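You operate a simulated robot arm through the tools that you are given. There is no shell and no other tool.

Carry out the task below with a simulated robot arm. There is one attempt and no reset: what you move stays moved.

TASK
Plug the grinder in, lower both shields, run it till the green lamp lights and switch it off.
Fine: wait till the wheels stand.

Only the result counts: the job must be done as asked and must still hold three seconds after the hand-in. Knocking over, shifting, dropping, spilling or breaking anything else fails it.

THE ROBOT
A 7-joint arm with a two-finger parallel gripper, fixed in place. Base frame: the origin is on the floor under the middle of its stand, x ahead of it, y to its left, z up. Lengths are in mm, angles in degrees, forces in N, time in s.
It reaches about 1479 mm from its shoulder. Its first joint turns from -166.0 to 166.0 degrees. Payload 4.4 kg.
The tool frame sits at the grasp point between the pads (the TCP): z along the fingers, y along the line on which they close. The tips reach 23 mm beyond it. The gripper opens to 94 mm. The fingers are 38 mm wide and 10 mm thick; the gripper's body (54 by 96 mm) begins 39 mm behind the TCP.
Orientation is that of the tool frame in the base frame, as a unit quaternion [w, x, y, z]. With the fingers straight down and closing along the base's y, the tool's x points along the base's -x, its y along +y and its z along -z.

THE INTERFACE
- The arm moves only by the tool arm_command. Its argument "steps" is a list of rows, each an object (a shift or turn left out is 0, a gripper value left out holds the last) with "jaw": the gripper command, from -1 (fully open) to 1 (shut), values between in proportion; "slide": the shift along the base's x, y, z in mm, a list of three; "angular": the turn, a rotation vector about the base's x, y, z in degrees, a list of three. In form: [{"jaw": jaw, "slide": [tx, ty, tz], "angular": [ax, ay, az]}, ...]. A call has 1 to 20 rows; each row is the pose to reach, as a shift and turn from the pose commanded when the call began. Each row takes 0.2 s and may step no farther than 50 mm and 8.6 degrees from the row before; otherwise, or with a gripper value out of range, the whole call is refused. Where a pose cannot be reached the arm comes as near as it can. A force on the tool above 90 N (or 10 N above the force at the start of the call, whichever is more), or a blocked arm, ends the call early, and 0.2 s more pass. Each finger travels about 72 mm/s and halts on what it meets, pressing with about 25 N; the grip force reading is that of the motor and also rises with nothing between the fingers. The clock runs only during rows and for 0.2 s after the last one: add rows that repeat a pose to give the fingers time. It gives the time, the measured TCP pose, the force on the tool (base axes), the opening and the grip force at its end, in the units of the frame above (readings bear some noise), with the torque about the TCP (base axes, N m) and any sound that the robot's microphone picked up, and new pictures: "views" is both (left out), scene, wrist or none.
- Cameras (640 x 400 px; columns grow to the right, rows downward): "scene" is fixed at [50.6, -648.8, 1651.1]; the picture's right is [0.76, -0.65, 0.00], its down [-0.20, -0.23, -0.95] and it looks along [0.62, 0.72, -0.30] (base axes); focal length 314 px, centre (320, 200). "wrist" rides on the gripper at [86, 16, -75] in the tool frame; the picture's right is [-0.18, 0.98, 0.00], its down [-0.58, -0.11, -0.81] and it looks along [-0.79, -0.15, 0.59] (tool axes); focal length 243 px, centre (320, 200). There is no depth. A picture from a camera that has moved, and an enlarged one, comes with that camera's place and axes in the base frame and with its lens.
- inspect(camera, box): a new picture of the part [left, top, right, bottom] of that camera's present view, enlarged. No time passes.
- hand_in(): hands the job in; it is judged then, once.

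Places have to be worked out from the pictures, the camera data and where the tool is seen. Open the gripper and draw the arm clear of the work before you hand the job in, unless the task says otherwise.

The tools are called as name(argument=value, ...) on one line, values as JSON. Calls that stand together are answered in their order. arm_command: Moves the arm, as the interface text tells. Its arguments: {"type":"object","properties":{"steps":{"type":"array"},"views":{"type":"string","enum":["both","scene","wrist","none"]}},"required":["steps"]} The other tools are called the same way: inspect (camera, box) takes an enlarged picture of a part of a camera's view; hand_in () hands the job in.

At the start:

```text
time: 0.0
tool_pos: [581.9, 116.6, 1459.2]
tool_rot: [0.001, 0.0, 1.0, 0.0]
ft_force: [-0.2, 0.4, 1.1]
moment: [0.0, -0.03, 0.02]
width: 94.2
grip_force: 0.1
```

scene: 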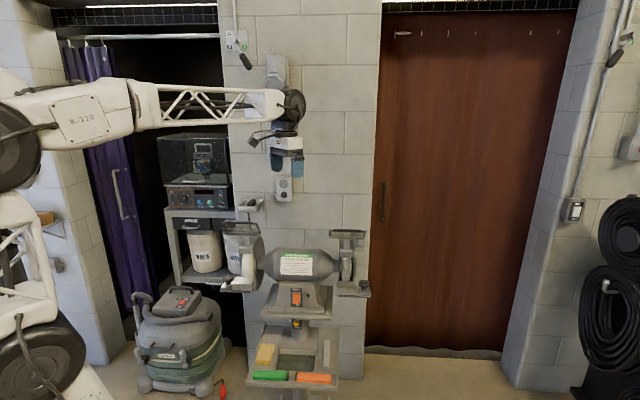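
wrist: 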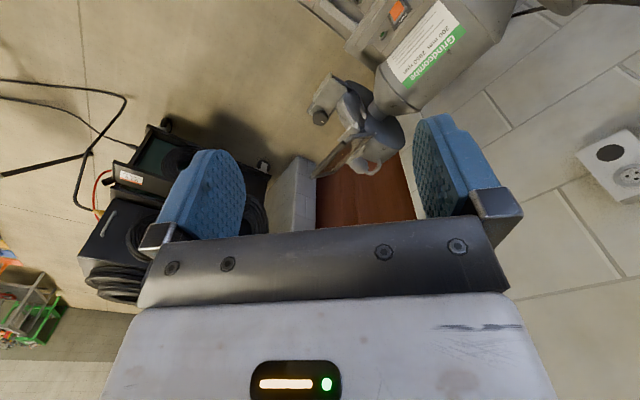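

I start by looking closely at the scene before moving anything: grinder on its pedestal, a wall outlet, and the machine's plug need to be located.

inspect(camera="scene", box=[200, 200, 400, 325])

inspect(camera="scene", box=[220, 20, 380, 220])

inspect(camera="scene", box=[200, 280, 400, 400])

inspect(camera="wrist", box=[290, 0, 640, 220])

```text
3.20 times, centred on (300, 262) of scene
camera zoom: at [50.6, -648.8, 1651.1], right [0.76, -0.65, 0.0], down [-0.2, -0.23, -0.95], along [0.62, 0.72, -0.3], focal length 1006 px, centre (384, 0)
```

zoom: 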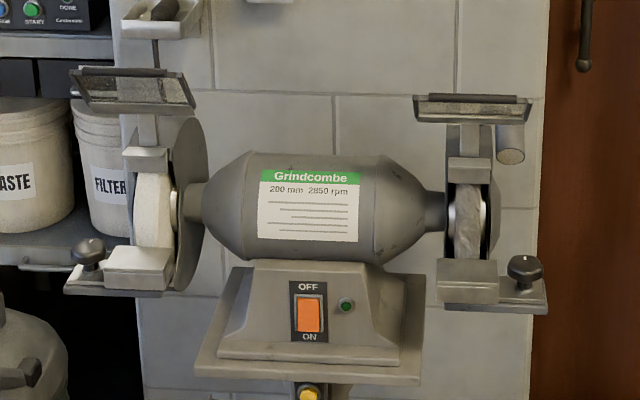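

```text
2.00 times, centred on (300, 120) of scene
camera zoom: at [50.6, -648.8, 1651.1], right [0.76, -0.65, 0.0], down [-0.2, -0.23, -0.95], along [0.62, 0.72, -0.3], focal length 629 px, centre (360, 360)
```

zoom: 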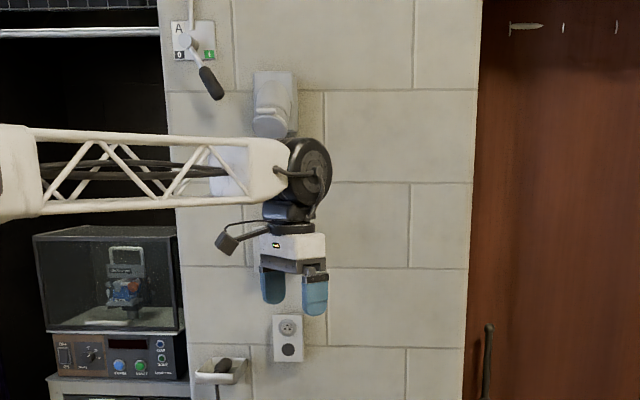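

```text
3.20 times, centred on (300, 340) of scene
camera zoom: at [50.6, -648.8, 1651.1], right [0.76, -0.65, 0.0], down [-0.2, -0.23, -0.95], along [0.62, 0.72, -0.3], focal length 1006 px, centre (384, -248)
```

zoom: 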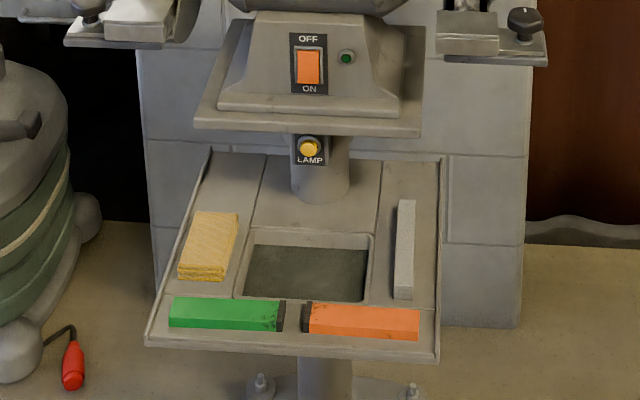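

```text
1.82 times, centred on (465, 110) of wrist
camera zoom: at [495.5, 132.6, 1533.6], right [0.18, 0.98, 0.0], down [0.58, -0.11, 0.81], along [0.79, -0.15, -0.59], focal length 441 px, centre (56, 364)
```

zoom: 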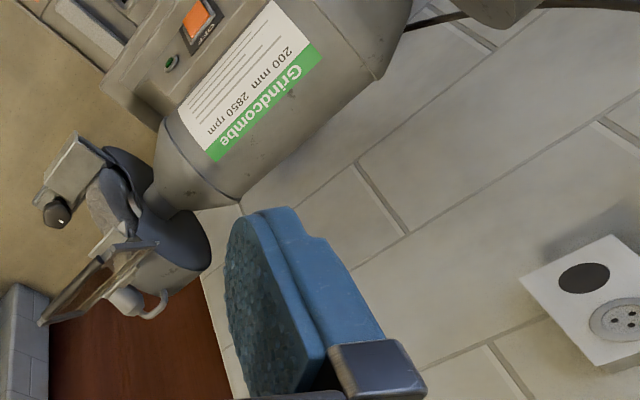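

The outlet is on the block wall above the grinder, and something dark is parked in a bracket near scene (248,205), perhaps the plug. I look closer at those.

inspect(camera="scene", box=[225, 160, 305, 235])

inspect(camera="scene", box=[215, 215, 285, 300])

inspect(camera="scene", box=[320, 220, 380, 305])

inspect(camera="scene", box=[260, 275, 340, 335])

inspect(camera="scene", box=[215, 0, 305, 150])

```text
5.33 times, centred on (265, 198) of scene
camera zoom: at [50.6, -648.8, 1651.1], right [0.76, -0.65, 0.0], down [-0.2, -0.23, -0.95], along [0.62, 0.72, -0.3], focal length 1676 px, centre (613, 213)
```

zoom: 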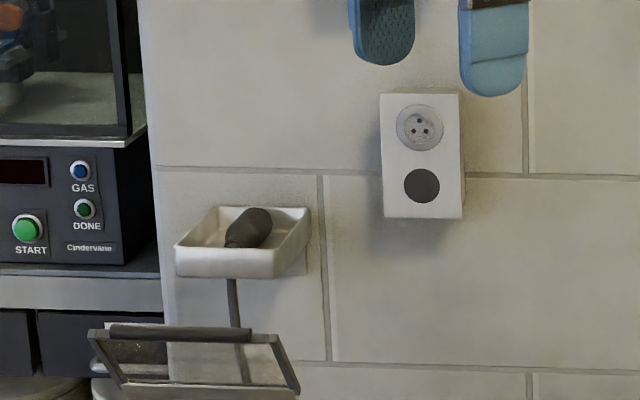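

```text
4.71 times, centred on (250, 258) of scene
camera zoom: at [50.6, -648.8, 1651.1], right [0.76, -0.65, 0.0], down [-0.2, -0.23, -0.95], along [0.62, 0.72, -0.3], focal length 1479 px, centre (649, -71)
```

zoom: 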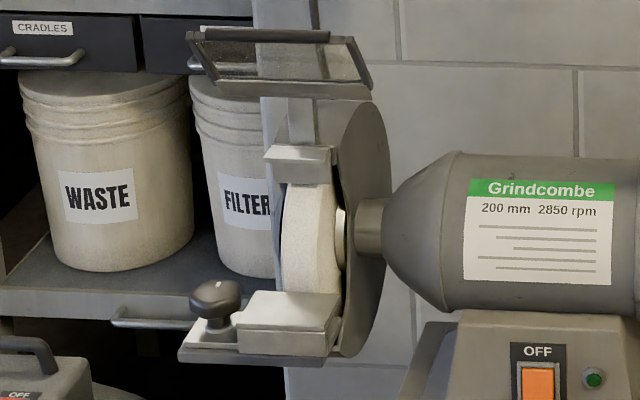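

```text
4.71 times, centred on (350, 262) of scene
camera zoom: at [50.6, -648.8, 1651.1], right [0.76, -0.65, 0.0], down [-0.2, -0.23, -0.95], along [0.62, 0.72, -0.3], focal length 1479 px, centre (179, -94)
```

zoom: 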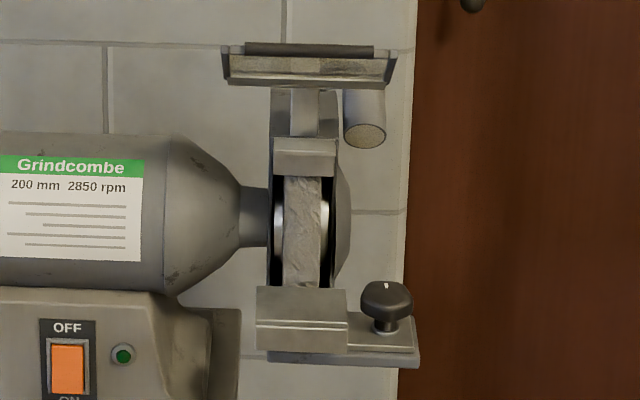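

```text
6.67 times, centred on (300, 305) of scene
camera zoom: at [50.6, -648.8, 1651.1], right [0.76, -0.65, 0.0], down [-0.2, -0.23, -0.95], along [0.62, 0.72, -0.3], focal length 2096 px, centre (453, -500)
```

zoom: 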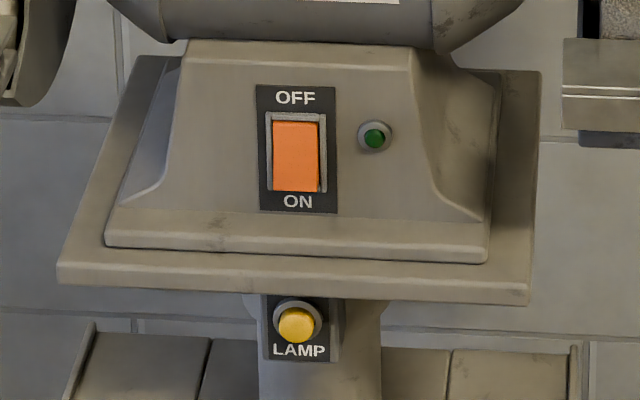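

```text
2.67 times, centred on (260, 75) of scene
camera zoom: at [50.6, -648.8, 1651.1], right [0.76, -0.65, 0.0], down [-0.2, -0.23, -0.95], along [0.62, 0.72, -0.3], focal length 838 px, centre (480, 533)
```

zoom: 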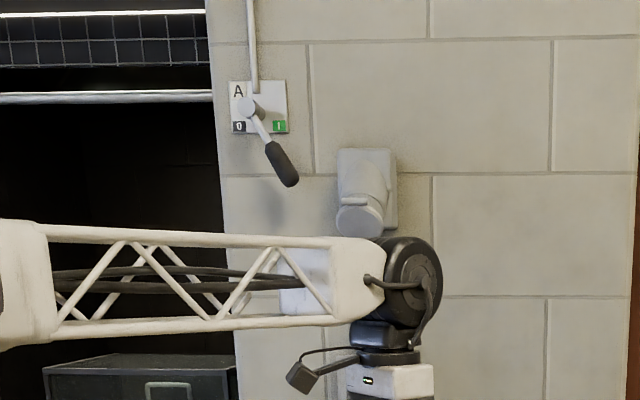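

Triangulating with the wrist view puts the socket near [882, 582, 1266] and the grinder's green lamp near [749, 238, 877]. I check the isolator lever "A" and the tray with the plug at a greater zoom.

inspect(camera="scene", box=[215, 20, 265, 80])

inspect(camera="scene", box=[235, 180, 275, 210])

inspect(camera="scene", box=[270, 172, 295, 205])

inspect(camera="scene", box=[540, 20, 640, 240])

inspect(camera="wrist", box=[280, 60, 420, 200])

```text
6.67 times, centred on (240, 50) of scene
camera zoom: at [50.6, -648.8, 1651.1], right [0.76, -0.65, 0.0], down [-0.2, -0.23, -0.95], along [0.62, 0.72, -0.3], focal length 2096 px, centre (853, 1200)
```

zoom: 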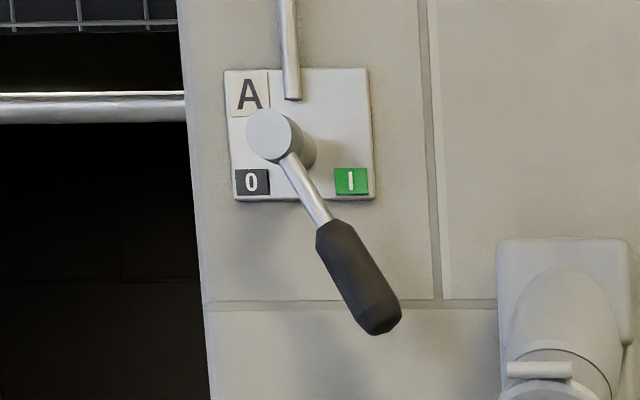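

```text
13.33 times, centred on (255, 195) of scene
camera zoom: at [50.6, -648.8, 1651.1], right [0.76, -0.65, 0.0], down [-0.2, -0.23, -0.95], along [0.62, 0.72, -0.3], focal length 4191 px, centre (1187, 267)
```

zoom: 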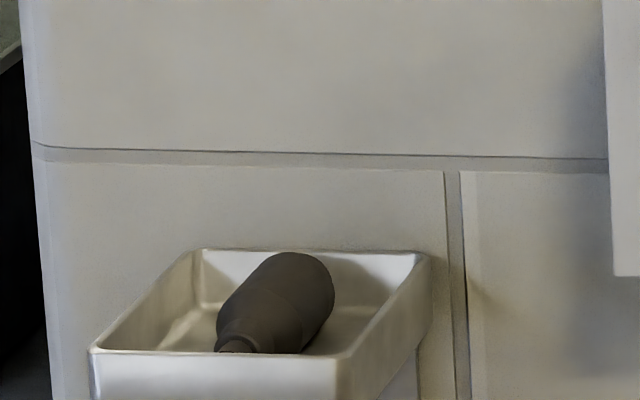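

```text
12.12 times, centred on (282, 188) of scene
camera zoom: at [50.6, -648.8, 1651.1], right [0.76, -0.65, 0.0], down [-0.2, -0.23, -0.95], along [0.62, 0.72, -0.3], focal length 3810 px, centre (774, 339)
```

zoom: 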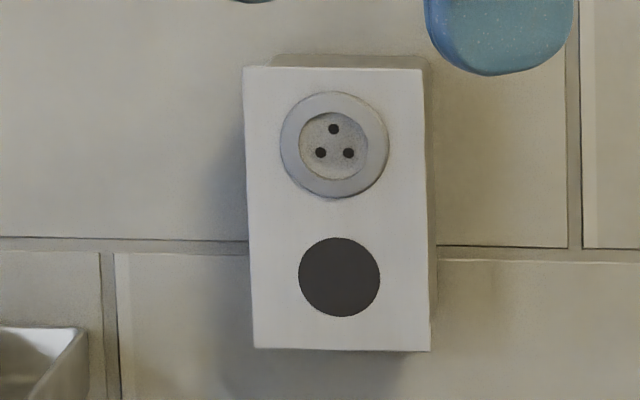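

```text
1.82 times, centred on (590, 130) of scene
camera zoom: at [50.6, -648.8, 1651.1], right [0.76, -0.65, 0.0], down [-0.2, -0.23, -0.95], along [0.62, 0.72, -0.3], focal length 572 px, centre (-171, 327)
```

zoom: 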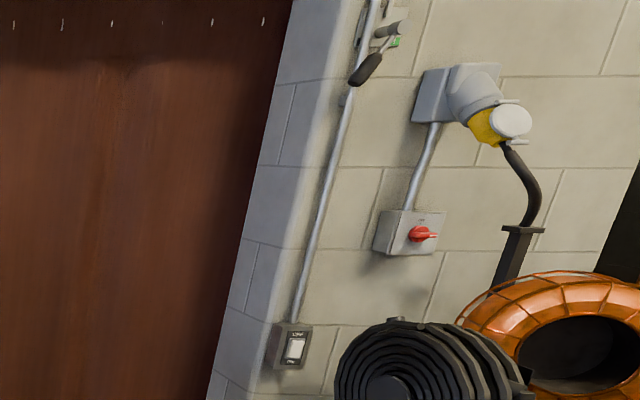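

```text
2.86 times, centred on (350, 130) of wrist
camera zoom: at [495.5, 132.6, 1533.6], right [0.18, 0.98, 0.0], down [0.58, -0.11, 0.81], along [0.79, -0.15, -0.59], focal length 693 px, centre (234, 400)
```

zoom: 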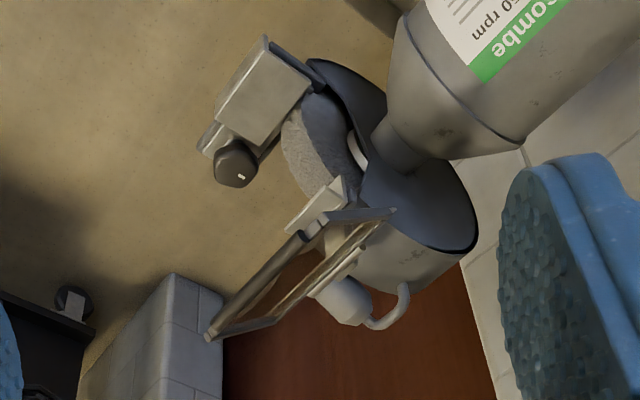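

The lever A points to its "I" mark, and the socket has three round holes (one at the top, two below). The mortar lines suggest the wall runs at about 45° to my axes. I'll swing the gripper up toward the tray, keeping well off the wall, with a 45° yaw so the wrist camera looks at the tray.

arm_command(steps=[{"jaw": -1, "slide": [5, 40, 0], "angular": [0, 0, 7.5]}, {"slide": [10, 80, -5], "angular": [0, 0, 15]}, {"slide": [15, 125, -15], "angular": [0, 0, 22.5]}, {"slide": [20, 170, -30], "angular": [0, 0, 30]}, {"slide": [25, 215, -45], "angular": [0, 0, 37.5]}, {"slide": [30, 260, -60], "angular": [0, 0, 45]}, {"slide": [35, 305, -70], "angular": [0, 0, 45]}, {"slide": [40, 345, -80], "angular": [0, 0, 45]}])

```text
time: 1.8
tool_pos: [619.2, 459.1, 1379.3]
tool_rot: [0.001, -0.384, 0.923, 0.0]
ft_force: [-0.5, -0.8, 1.0]
moment: [-0.02, 0.0, -0.01]
width: 94.1
grip_force: 0.0
camera wrist: at [546.6, 410.0, 1453.8], right [-0.57, 0.82, 0.0], down [0.49, 0.33, 0.81], along [0.67, 0.46, -0.59], focal length 243 px, centre (320, 200)
```

scene: 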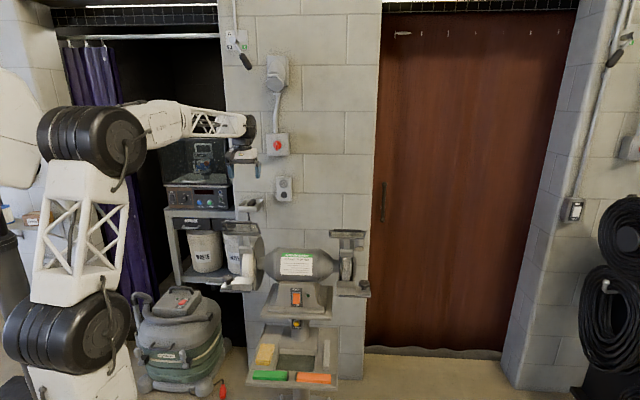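
wrist: 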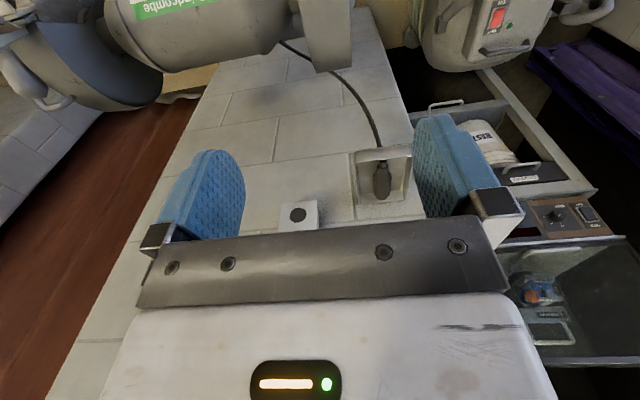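

A rotary red switch was hidden behind the gripper, and the wrist view now shows the plug in its tray with the cord running to the grinder. I enlarge both.

inspect(camera="wrist", box=[270, 130, 430, 230])

inspect(camera="scene", box=[225, 20, 325, 210])

inspect(camera="scene", box=[262, 125, 294, 160])

inspect(camera="wrist", box=[0, 0, 420, 230])

```text
4.00 times, centred on (350, 180) of wrist
camera zoom: at [546.6, 410.0, 1453.8], right [-0.57, 0.82, 0.0], down [0.49, 0.33, 0.81], along [0.67, 0.46, -0.59], focal length 970 px, centre (200, 280)
```

zoom: 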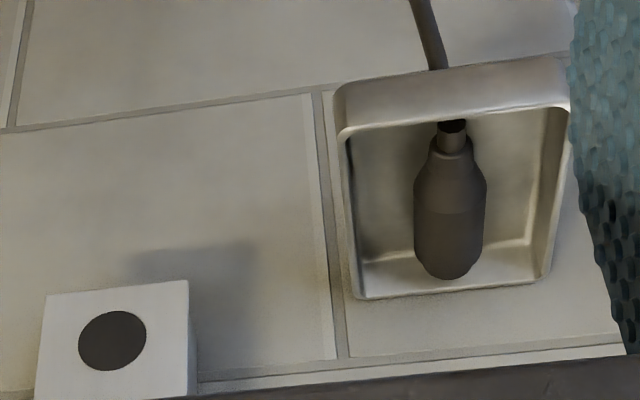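

```text
2.11 times, centred on (275, 115) of scene
camera zoom: at [50.6, -648.8, 1651.1], right [0.76, -0.65, 0.0], down [-0.2, -0.23, -0.95], along [0.62, 0.72, -0.3], focal length 662 px, centre (415, 379)
```

zoom: 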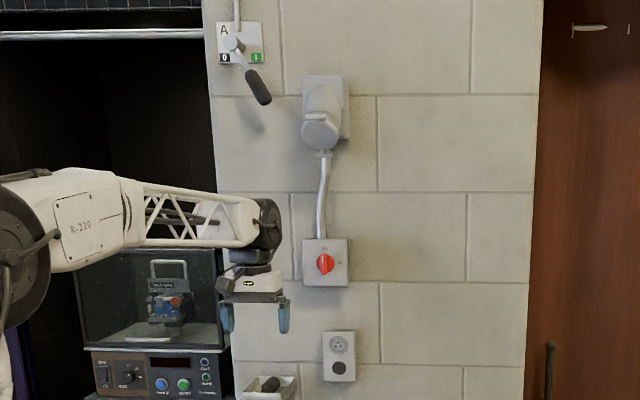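

```text
11.43 times, centred on (278, 142) of scene
camera zoom: at [50.6, -648.8, 1651.1], right [0.76, -0.65, 0.0], down [-0.2, -0.23, -0.95], along [0.62, 0.72, -0.3], focal length 3593 px, centre (800, 857)
```

zoom: 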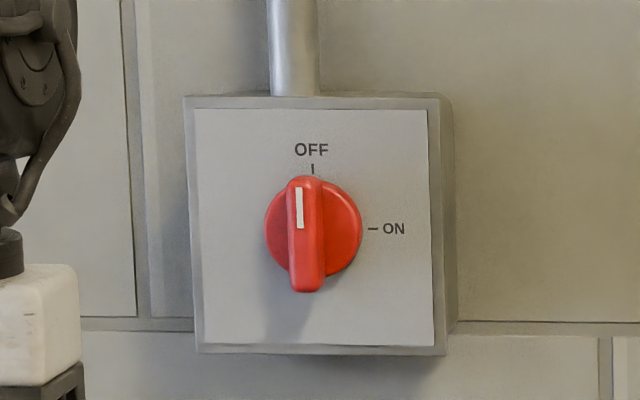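

```text
1.52 times, centred on (210, 115) of wrist
camera zoom: at [546.6, 410.0, 1453.8], right [-0.57, 0.82, 0.0], down [0.49, 0.33, 0.81], along [0.67, 0.46, -0.59], focal length 370 px, centre (488, 330)
```

zoom: 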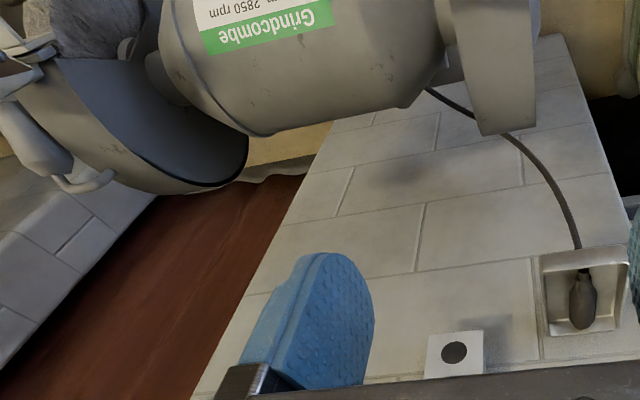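

The plug lies in the tray with its cord toward me and its nose toward the wall; I place it near [763, 696, 1169] and the socket near [895, 600, 1260], and the mortar lines confirm a 45° wall. The red OFF switch above the outlet only feeds the big industrial socket, so I leave it alone. I tilt the gripper back 30° so it stays clear of that switch later, and move to a pre-grasp point over the tray.

arm_command(steps=[{"jaw": -1, "slide": [0, 30, 0], "angular": [5.3, -5.3, 0]}, {"slide": [10, 65, -10], "angular": [10.6, -10.6, 0]}, {"slide": [25, 100, -25], "angular": [15.9, -15.9, 0]}, {"slide": [45, 130, -45], "angular": [21.2, -21.2, 0]}, {"slide": [65, 155, -65], "angular": [21.2, -21.2, 0]}, {"slide": [85, 180, -80], "angular": [21.2, -21.2, 0]}, {"slide": [85, 180, -80], "angular": [21.2, -21.2, 0]}])

```text
time: 3.4
tool_pos: [707.3, 642.1, 1301.2]
tool_rot: [0.238, -0.37, 0.893, 0.099]
ft_force: [0.3, -0.1, 0.0]
moment: [-0.03, 0.0, -0.03]
width: 94.2
grip_force: 0.2
camera wrist: at [617.5, 573.7, 1321.9], right [-0.58, 0.81, 0.09], down [0.15, -0.01, 0.99], along [0.8, 0.59, -0.12], focal length 243 px, centre (320, 200)
```

scene: 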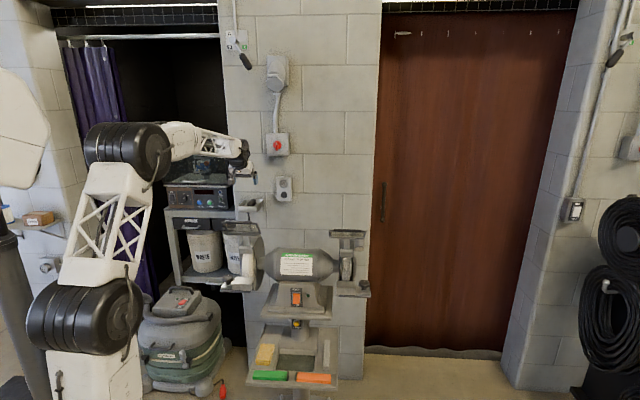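
wrist: 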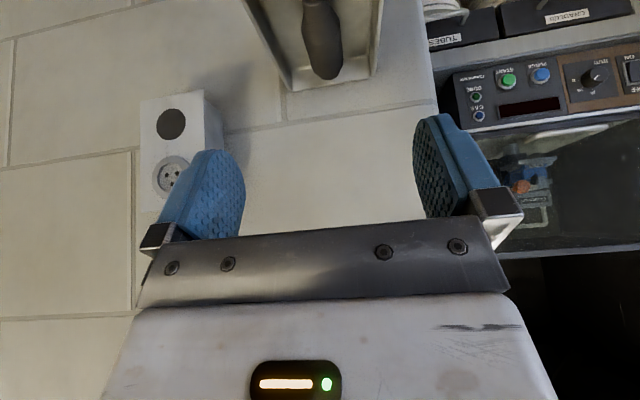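

The view now shows the tray low in front and the outlet to the side. I enlarge both to fix their places.

inspect(camera="wrist", box=[230, 0, 400, 106])

inspect(camera="wrist", box=[120, 70, 260, 230])

inspect(camera="scene", box=[225, 130, 305, 215])

```text
3.76 times, centred on (315, 53) of wrist
camera zoom: at [617.5, 573.7, 1321.9], right [-0.58, 0.81, 0.09], down [0.15, -0.01, 0.99], along [0.8, 0.59, -0.12], focal length 913 px, centre (339, 753)
```

zoom: 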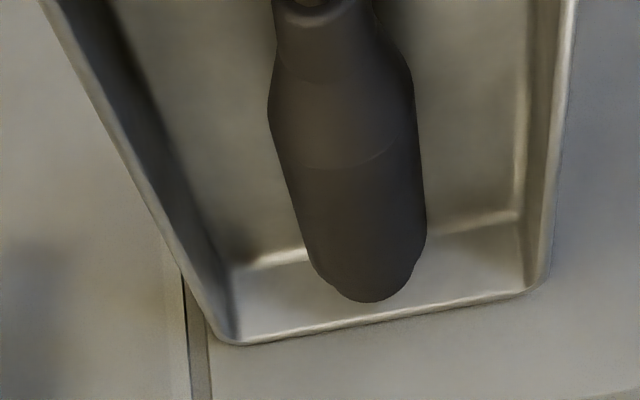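

```text
2.50 times, centred on (190, 150) of wrist
camera zoom: at [617.5, 573.7, 1321.9], right [-0.58, 0.81, 0.09], down [0.15, -0.01, 0.99], along [0.8, 0.59, -0.12], focal length 606 px, centre (645, 325)
```

zoom: 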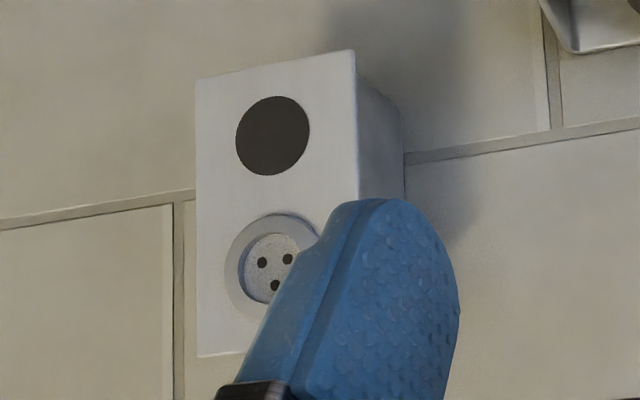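

```text
4.71 times, centred on (265, 172) of scene
camera zoom: at [50.6, -648.8, 1651.1], right [0.76, -0.65, 0.0], down [-0.2, -0.23, -0.95], along [0.62, 0.72, -0.3], focal length 1479 px, centre (579, 329)
```

zoom: 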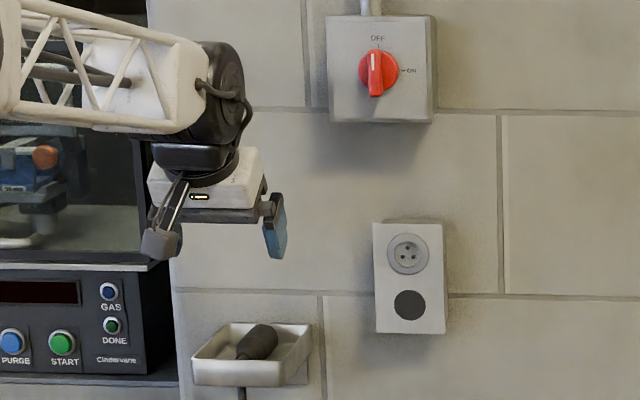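

Two wrist views agree well: socket centre at about [894.5, 597, 1257.5] (face plane 1055 mm out along the wall normal), and the plug body's axis at about [768, 704, 1158.6], roughly 31 mm thick, pointing straight at the wall. I half-close the jaws to about 42 mm so they fit inside the tray and move above the plug.

arm_command(steps=[{"jaw": 0.1, "slide": [15, 15, -15]}, {"slide": [30, 31, -35]}, {"slide": [45, 47, -55]}, {"slide": [60, 61.5, -72]}, {"slide": [60, 61.5, -76]}, {"slide": [60, 61.5, -76]}])

```text
time: 4.8
tool_pos: [767.5, 703.0, 1223.0]
tool_rot: [0.239, -0.371, 0.892, 0.099]
ft_force: [-0.3, 0.2, 0.7]
moment: [-0.01, -0.01, 0.02]
width: 42.1
grip_force: 0.0
camera wrist: at [677.1, 635.5, 1244.9], right [-0.58, 0.81, 0.09], down [0.15, -0.01, 0.99], along [0.8, 0.59, -0.12], focal length 243 px, centre (320, 200)
```

scene: 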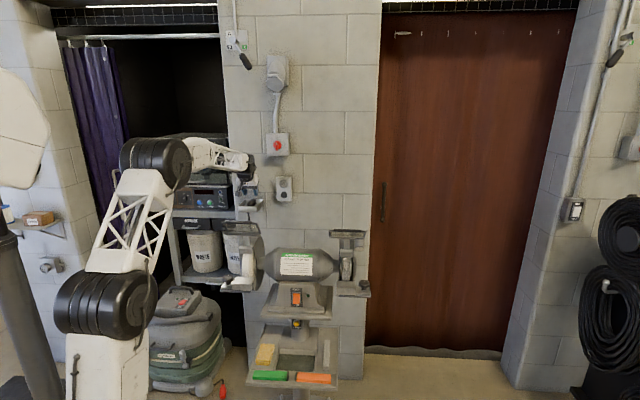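
wrist: 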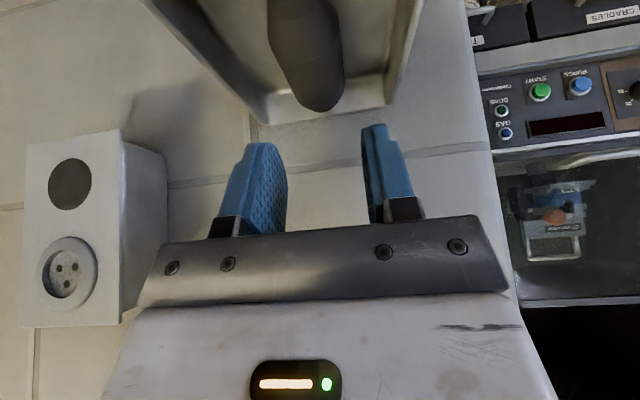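

The fingers straddle the plug's line; I enlarge the plug, tips and socket to check the side alignment and height before descending.

inspect(camera="wrist", box=[200, 0, 420, 240])

inspect(camera="wrist", box=[10, 120, 180, 340])

inspect(camera="scene", box=[215, 130, 305, 215])

```text
1.67 times, centred on (310, 120) of wrist
camera zoom: at [677.1, 635.5, 1244.9], right [-0.58, 0.81, 0.09], down [0.15, -0.01, 0.99], along [0.8, 0.59, -0.12], focal length 404 px, centre (337, 333)
```

zoom: 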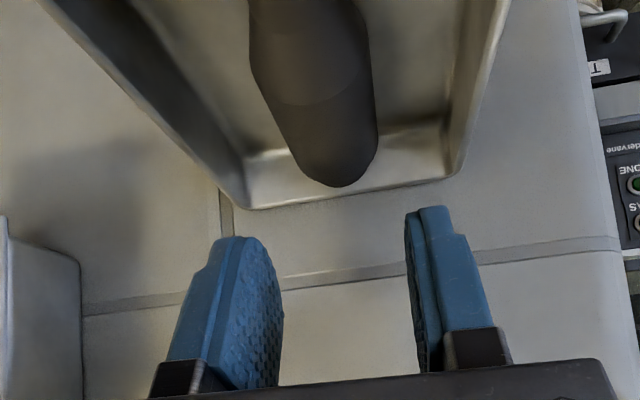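

```text
1.82 times, centred on (95, 230) of wrist
camera zoom: at [677.1, 635.5, 1244.9], right [-0.58, 0.81, 0.09], down [0.15, -0.01, 0.99], along [0.8, 0.59, -0.12], focal length 441 px, centre (729, 146)
```

zoom: 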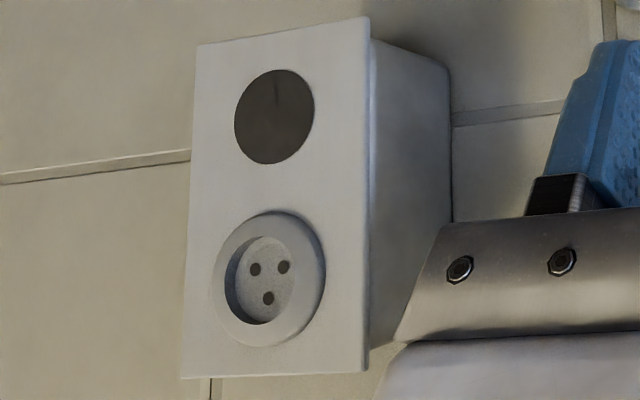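

```text
4.71 times, centred on (260, 172) of scene
camera zoom: at [50.6, -648.8, 1651.1], right [0.76, -0.65, 0.0], down [-0.2, -0.23, -0.95], along [0.62, 0.72, -0.3], focal length 1479 px, centre (602, 329)
```

zoom: 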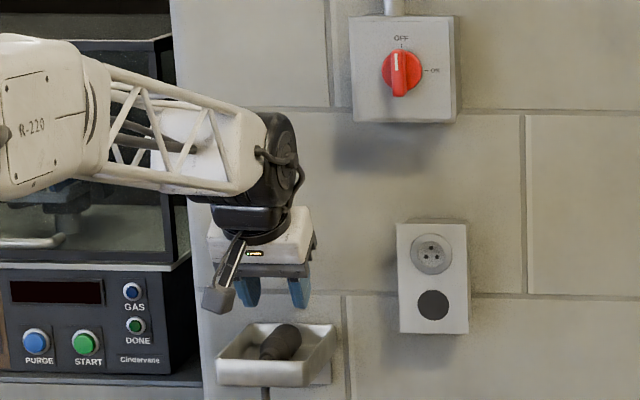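

The alignment is good (plug about 1.5 mm off centre, which I correct). I descend into the tray over the plug in small steps, watching the force.

arm_command(steps=[{"jaw": 0.1, "slide": [-1, 1.3, -15]}, {"slide": [-1, 1.3, -30]}, {"slide": [-1, 1.3, -42]}, {"slide": [-1, 1.3, -47]}, {"slide": [-1, 1.3, -47]}])

```text
time: 6.0
tool_pos: [766.5, 704.8, 1177.2]
tool_rot: [0.239, -0.371, 0.892, 0.1]
ft_force: [-0.2, -0.1, -0.4]
moment: [-0.01, 0.01, 0.02]
width: 42.3
grip_force: 0.1
camera wrist: at [676.1, 636.6, 1197.8], right [-0.58, 0.81, 0.09], down [0.15, -0.01, 0.99], along [0.8, 0.59, -0.12], focal length 243 px, centre (320, 200)
```

scene: 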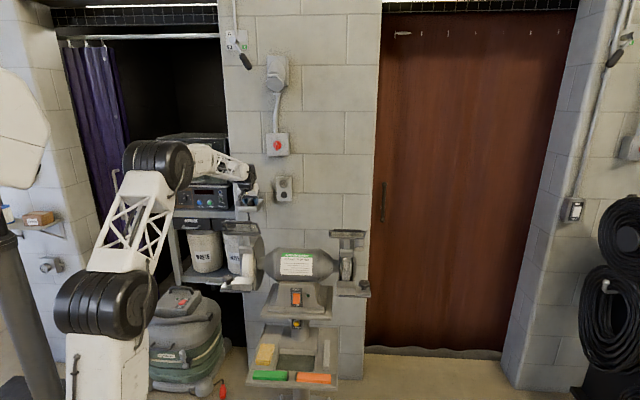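
wrist: 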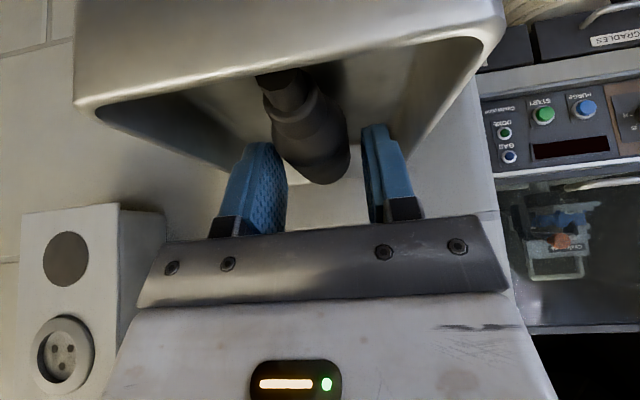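

inspect(camera="wrist", box=[200, 40, 440, 240])

inspect(camera="scene", box=[225, 150, 285, 215])

```text
2.00 times, centred on (320, 140) of wrist
camera zoom: at [676.1, 636.6, 1197.8], right [-0.58, 0.81, 0.09], down [0.15, -0.01, 0.99], along [0.8, 0.59, -0.12], focal length 485 px, centre (320, 320)
```

zoom: 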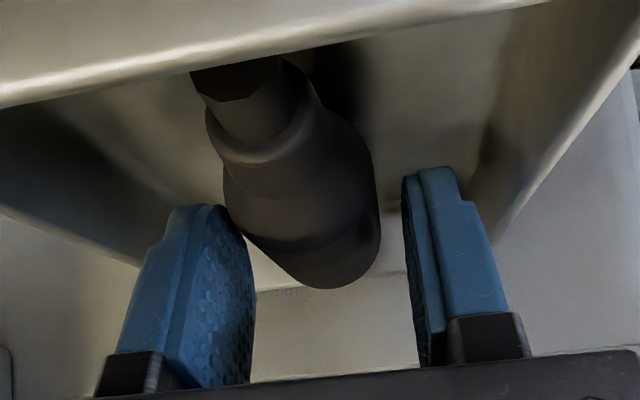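

```text
6.15 times, centred on (255, 182) of scene
camera zoom: at [50.6, -648.8, 1651.1], right [0.76, -0.65, 0.0], down [-0.2, -0.23, -0.95], along [0.62, 0.72, -0.3], focal length 1934 px, centre (720, 308)
```

zoom: 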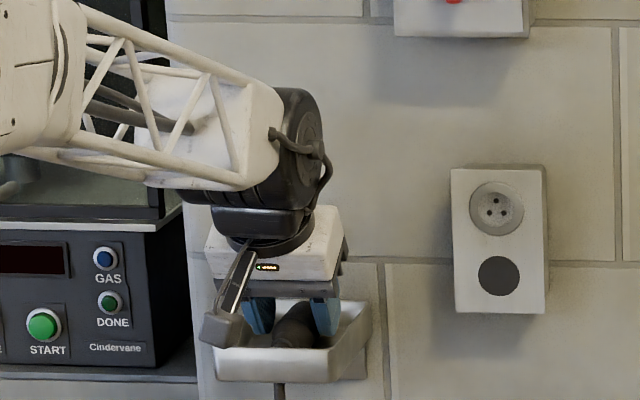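

The tips are inside the tray around the plug body with no contact force. I lower another 6 mm and close the jaws on the plug.

arm_command(steps=[{"jaw": 0.1, "slide": [0, 0, -3]}, {"slide": [0, 0, -6]}, {"jaw": 0.3, "slide": [0, 0, -6]}, {"jaw": 0.6, "slide": [0, 0, -6]}, {"jaw": 1, "slide": [0, 0, -6]}, {"jaw": 1, "slide": [0, 0, -6]}, {"jaw": 1, "slide": [0, 0, -6]}])

```text
time: 7.6
tool_pos: [766.7, 704.4, 1171.3]
tool_rot: [0.239, -0.37, 0.892, 0.099]
ft_force: [0.3, 0.6, 3.0]
moment: [0.0, 0.05, 0.09]
width: 31.9
grip_force: 25.2
camera wrist: at [675.3, 636.0, 1192.2], right [-0.58, 0.81, 0.09], down [0.15, -0.01, 0.99], along [0.8, 0.59, -0.12], focal length 243 px, centre (320, 200)
```

scene: 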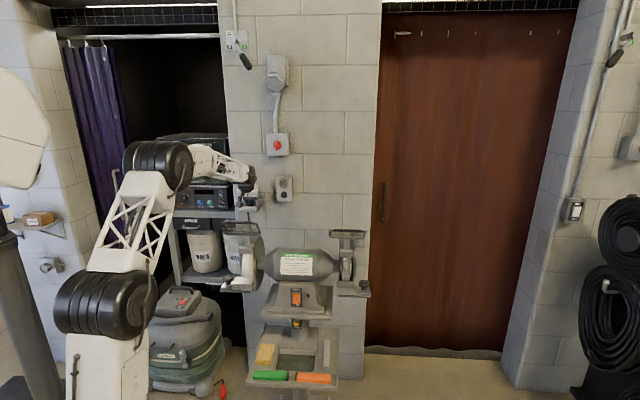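
wrist: 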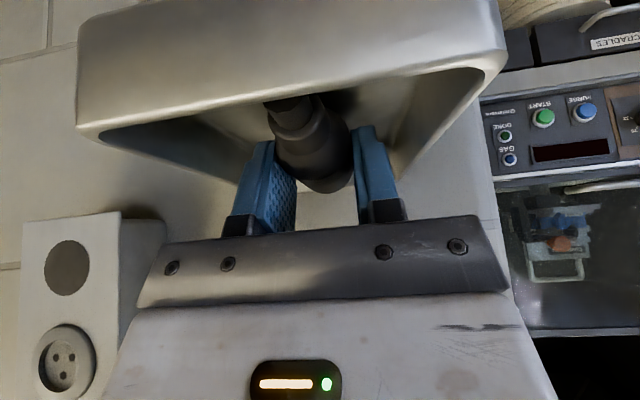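

The plug is gripped (31.9 mm, 25 N). I lift it straight up slowly and check that it comes along.

arm_command(steps=[{"jaw": 1, "slide": [0, 0, 10]}, {"slide": [-4, -4, 25]}, {"slide": [-10, -10, 40]}, {"slide": [-18, -18, 55]}, {"slide": [-25, -25, 70]}, {"slide": [-25, -25, 70]}])

```text
time: 9.0
tool_pos: [741.6, 679.0, 1239.8]
tool_rot: [0.239, -0.37, 0.892, 0.098]
ft_force: [-0.7, 0.3, -1.3]
moment: [-0.02, 0.0, -0.02]
width: 32.0
grip_force: 25.4
camera wrist: at [651.2, 611.2, 1261.2], right [-0.58, 0.81, 0.09], down [0.15, -0.01, 0.99], along [0.8, 0.59, -0.12], focal length 243 px, centre (320, 200)
```

scene: 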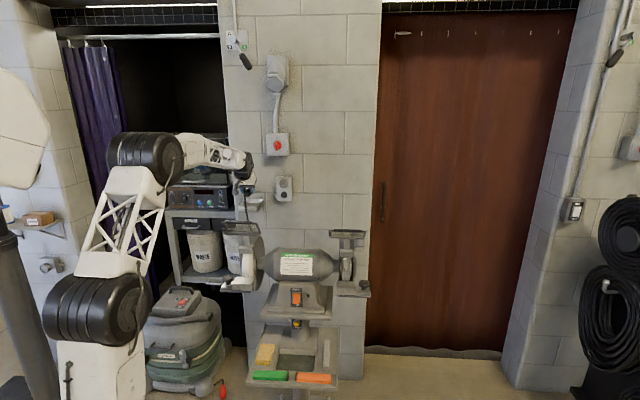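
wrist: 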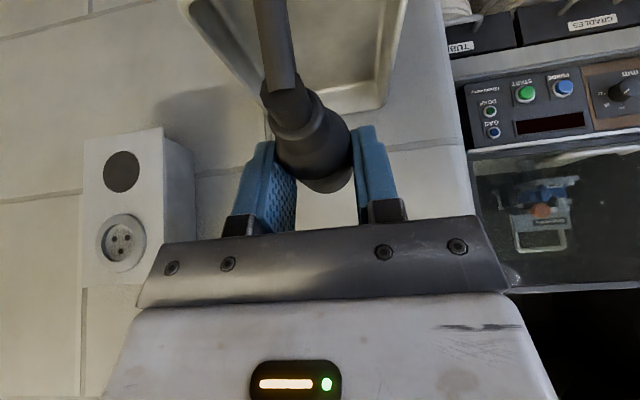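

The plug and its cord came up freely. I look closely at the held plug from both cameras for its pin arrangement and pitch.

inspect(camera="wrist", box=[230, 40, 410, 240])

inspect(camera="scene", box=[225, 155, 275, 205])

```text
2.00 times, centred on (320, 140) of wrist
camera zoom: at [651.2, 611.2, 1261.2], right [-0.58, 0.81, 0.09], down [0.15, -0.01, 0.99], along [0.8, 0.59, -0.12], focal length 485 px, centre (320, 320)
```

zoom: 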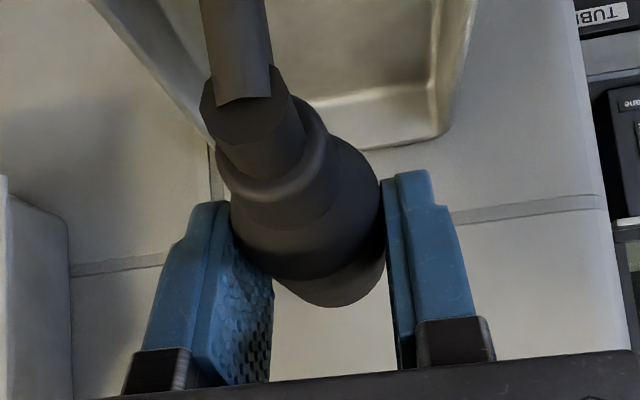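

```text
8.00 times, centred on (250, 180) of scene
camera zoom: at [50.6, -648.8, 1651.1], right [0.76, -0.65, 0.0], down [-0.2, -0.23, -0.95], along [0.62, 0.72, -0.3], focal length 2515 px, centre (880, 360)
```

zoom: 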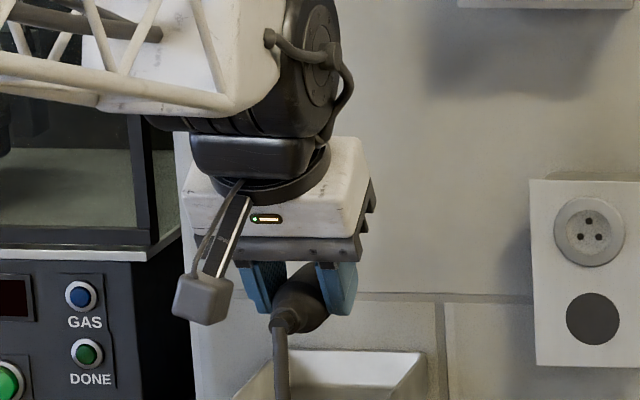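

From behind I can't see the pins, so before inserting I back off from the wall and yaw the plug toward the scene camera to see the pin arrangement.

arm_command(steps=[{"jaw": 1, "slide": [-12, -15, 5], "angular": [0, 0, -8]}, {"slide": [-24, -30, 10], "angular": [0, 0, -16]}, {"slide": [-36, -45, 15], "angular": [0, 0, -24]}, {"slide": [-48, -60, 20], "angular": [0, 0, -32]}, {"slide": [-60, -75, 25], "angular": [0, 0, -40]}, {"slide": [-70, -90, 30], "angular": [0, 0, -48]}, {"slide": [-75, -105, 35], "angular": [0, 0, -56]}, {"slide": [-80, -115, 40], "angular": [0, 0, -64]}, {"slide": [-80, -125, 45], "angular": [0, 0, -72]}, {"slide": [-80, -130, 50], "angular": [0, 0, -80]}, {"slide": [-80, -130, 50], "angular": [0, 0, -88]}, {"slide": [-80, -130, 50], "angular": [0, 0, -96]}])

```text
time: 11.6
tool_pos: [660.8, 550.3, 1291.0]
tool_rot: [0.234, 0.416, 0.872, -0.111]
ft_force: [0.1, 0.9, -1.1]
moment: [0.04, 0.01, 0.01]
width: 31.8
grip_force: 24.8
camera wrist: at [603.0, 647.4, 1312.0], right [0.86, 0.49, 0.09], down [-0.02, -0.15, 0.99], along [0.5, -0.86, -0.12], focal length 243 px, centre (320, 200)
```

scene: 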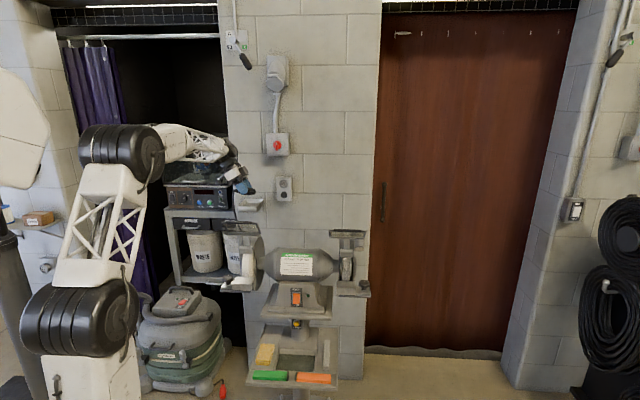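
wrist: 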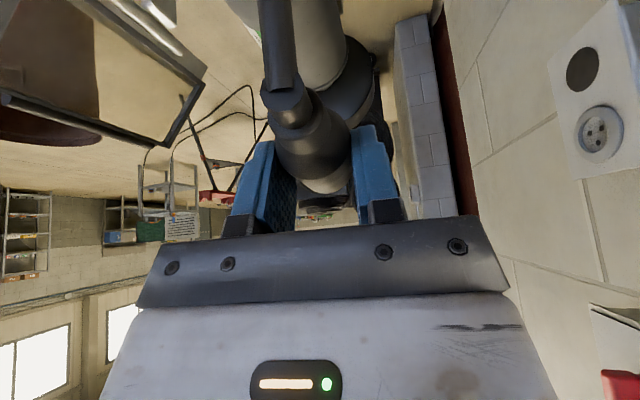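

inspect(camera="scene", box=[220, 150, 270, 215])

inspect(camera="scene", box=[235, 175, 260, 200])

```text
6.15 times, centred on (245, 182) of scene
camera zoom: at [50.6, -648.8, 1651.1], right [0.76, -0.65, 0.0], down [-0.2, -0.23, -0.95], along [0.62, 0.72, -0.3], focal length 1934 px, centre (782, 308)
```

zoom: 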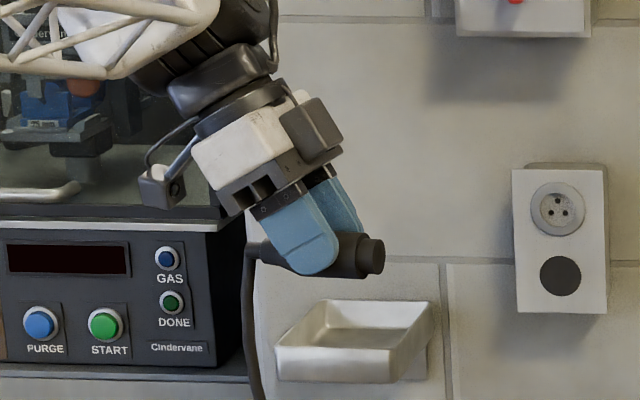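

```text
16.00 times, centred on (248, 188) of scene
camera zoom: at [50.6, -648.8, 1651.1], right [0.76, -0.65, 0.0], down [-0.2, -0.23, -0.95], along [0.62, 0.72, -0.3], focal length 5030 px, centre (1480, 400)
```

zoom: 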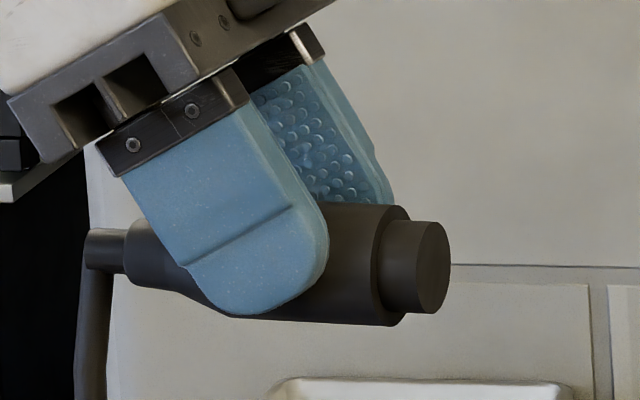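

The plug has no separate pins, just a round nose about 25 mm wide and 14 mm long that fits the socket's recess, so roll doesn't matter, and it is held level. I turn it back toward the wall and bring it in front of the socket, still about 100 mm off.

arm_command(steps=[{"jaw": 1, "slide": [8, 0, 0], "angular": [0, 0, 8]}, {"slide": [18, -4, 0], "angular": [0, 0, 16]}, {"slide": [28, -9, 0], "angular": [0, 0, 24]}, {"slide": [38, -14, 0], "angular": [0, 0, 32]}, {"slide": [49, -19, 0], "angular": [0, 0, 40]}, {"slide": [60, -24, 0], "angular": [0, 0, 48]}, {"slide": [72, -29, 0], "angular": [0, 0, 56]}, {"slide": [84, -35, -3], "angular": [0, 0, 64]}, {"slide": [96, -41, -6], "angular": [0, 0, 72]}, {"slide": [108, -48, -10], "angular": [0, 0, 80]}, {"slide": [117, -55, -14], "angular": [0, 0, 88]}, {"slide": [124, -62, -17], "angular": [0, 0, 96]}, {"slide": [124, -62, -17], "angular": [0, 0, 96]}])

```text
time: 14.4
tool_pos: [785.4, 487.9, 1272.6]
tool_rot: [0.238, -0.371, 0.892, 0.099]
ft_force: [0.7, -0.7, -2.7]
moment: [0.0, 0.0, 0.03]
width: 31.9
grip_force: 24.6
camera wrist: at [694.4, 419.4, 1293.8], right [-0.58, 0.81, 0.09], down [0.15, -0.01, 0.99], along [0.8, 0.59, -0.12], focal length 243 px, centre (320, 200)
```

scene: 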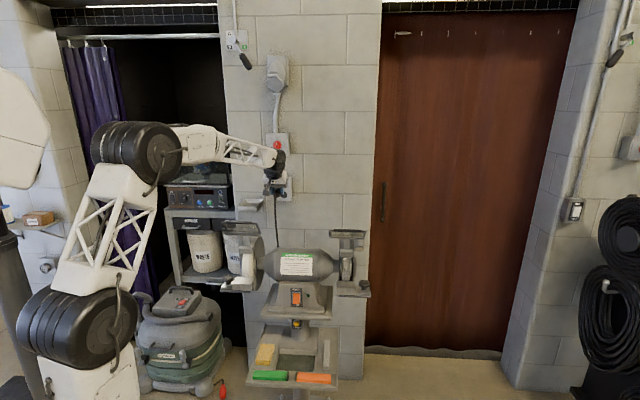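
wrist: 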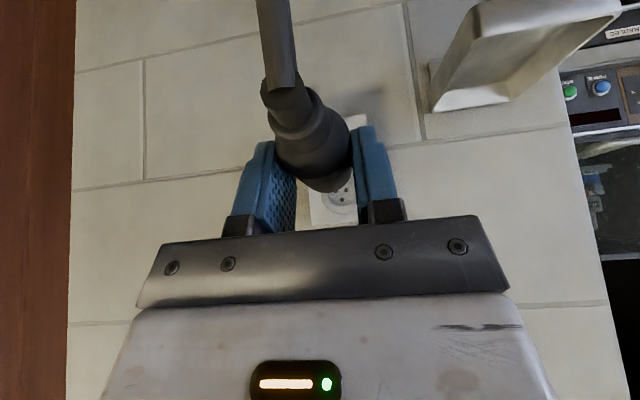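

The socket now shows just beyond the plug between the fingers; I enlarge it to check alignment.

inspect(camera="wrist", box=[240, 90, 400, 240])

inspect(camera="scene", box=[255, 130, 315, 210])

```text
2.67 times, centred on (320, 165) of wrist
camera zoom: at [694.4, 419.4, 1293.8], right [-0.58, 0.81, 0.09], down [0.15, -0.01, 0.99], along [0.8, 0.59, -0.12], focal length 647 px, centre (320, 293)
```

zoom: 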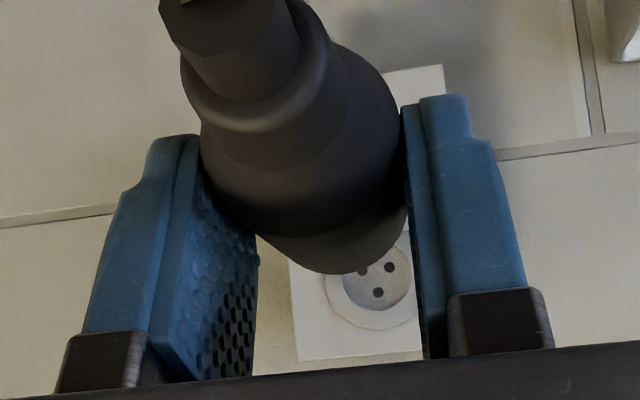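

```text
5.00 times, centred on (285, 170) of scene
camera zoom: at [50.6, -648.8, 1651.1], right [0.76, -0.65, 0.0], down [-0.2, -0.23, -0.95], along [0.62, 0.72, -0.3], focal length 1572 px, centre (495, 350)
```

zoom: 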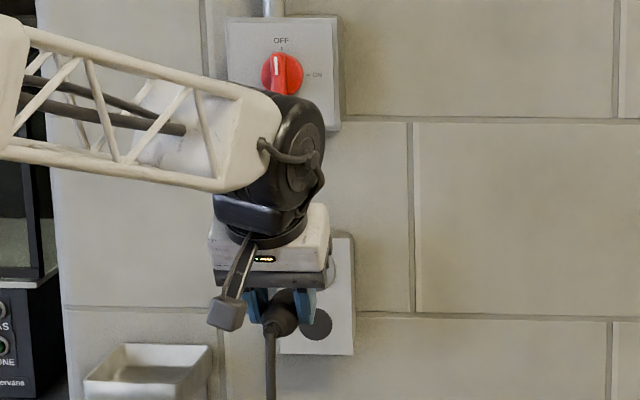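

Computed from this view, the socket centre is at e≈210, z≈1258.5, and the plug axis needs to rise about 2 mm. I move to about 12 mm short of the socket face and recheck.

arm_command(steps=[{"jaw": 1, "slide": [16, 16, 1.8]}, {"slide": [32, 32, 1.8]}, {"slide": [48, 48, 1.8]}, {"slide": [58, 58, 1.8]}, {"slide": [64.6, 64.8, 1.8]}, {"slide": [64.6, 64.8, 1.8]}])

```text
time: 15.8
tool_pos: [848.4, 552.1, 1273.7]
tool_rot: [0.239, -0.37, 0.892, 0.1]
ft_force: [0.2, -1.0, -1.0]
moment: [0.0, -0.04, 0.02]
width: 31.8
grip_force: 24.9
camera wrist: at [758.6, 484.6, 1295.4], right [-0.58, 0.81, 0.09], down [0.15, -0.01, 0.99], along [0.8, 0.59, -0.12], focal length 243 px, centre (320, 200)
```

scene: 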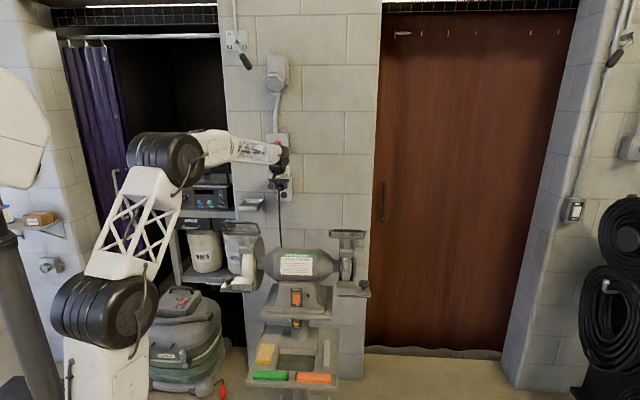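
wrist: 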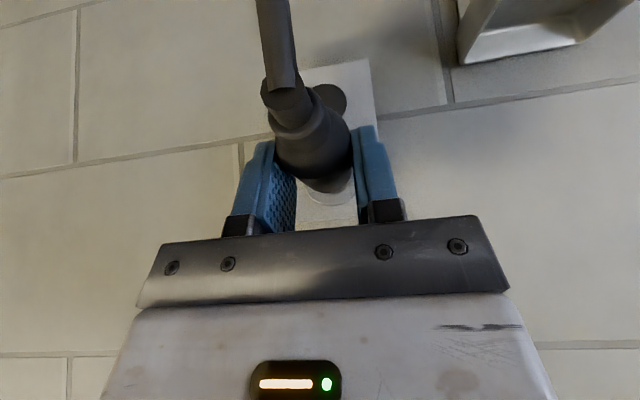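

inspect(camera="wrist", box=[280, 150, 380, 230])

inspect(camera="scene", box=[265, 160, 300, 205])

```text
5.00 times, centred on (330, 190) of wrist
camera zoom: at [758.6, 484.6, 1295.4], right [-0.58, 0.81, 0.09], down [0.15, -0.01, 0.99], along [0.8, 0.59, -0.12], focal length 1213 px, centre (270, 250)
```

zoom: 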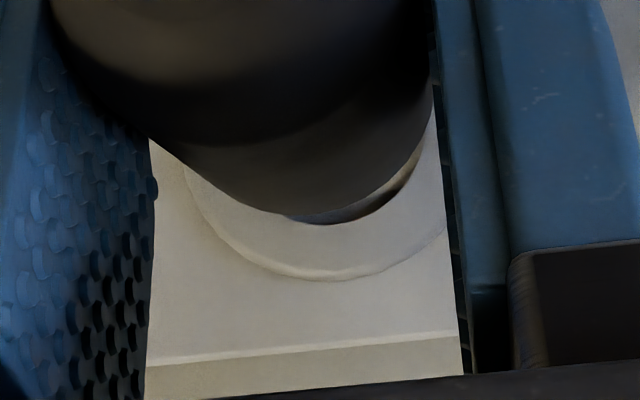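

```text
8.89 times, centred on (282, 182) of scene
camera zoom: at [50.6, -648.8, 1651.1], right [0.76, -0.65, 0.0], down [-0.2, -0.23, -0.95], along [0.62, 0.72, -0.3], focal length 2794 px, centre (653, 356)
```

zoom: 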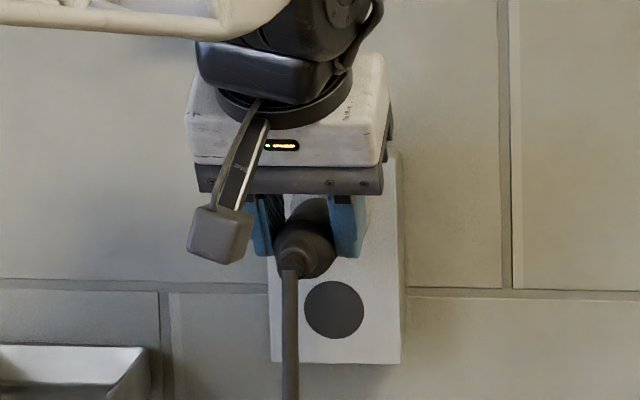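

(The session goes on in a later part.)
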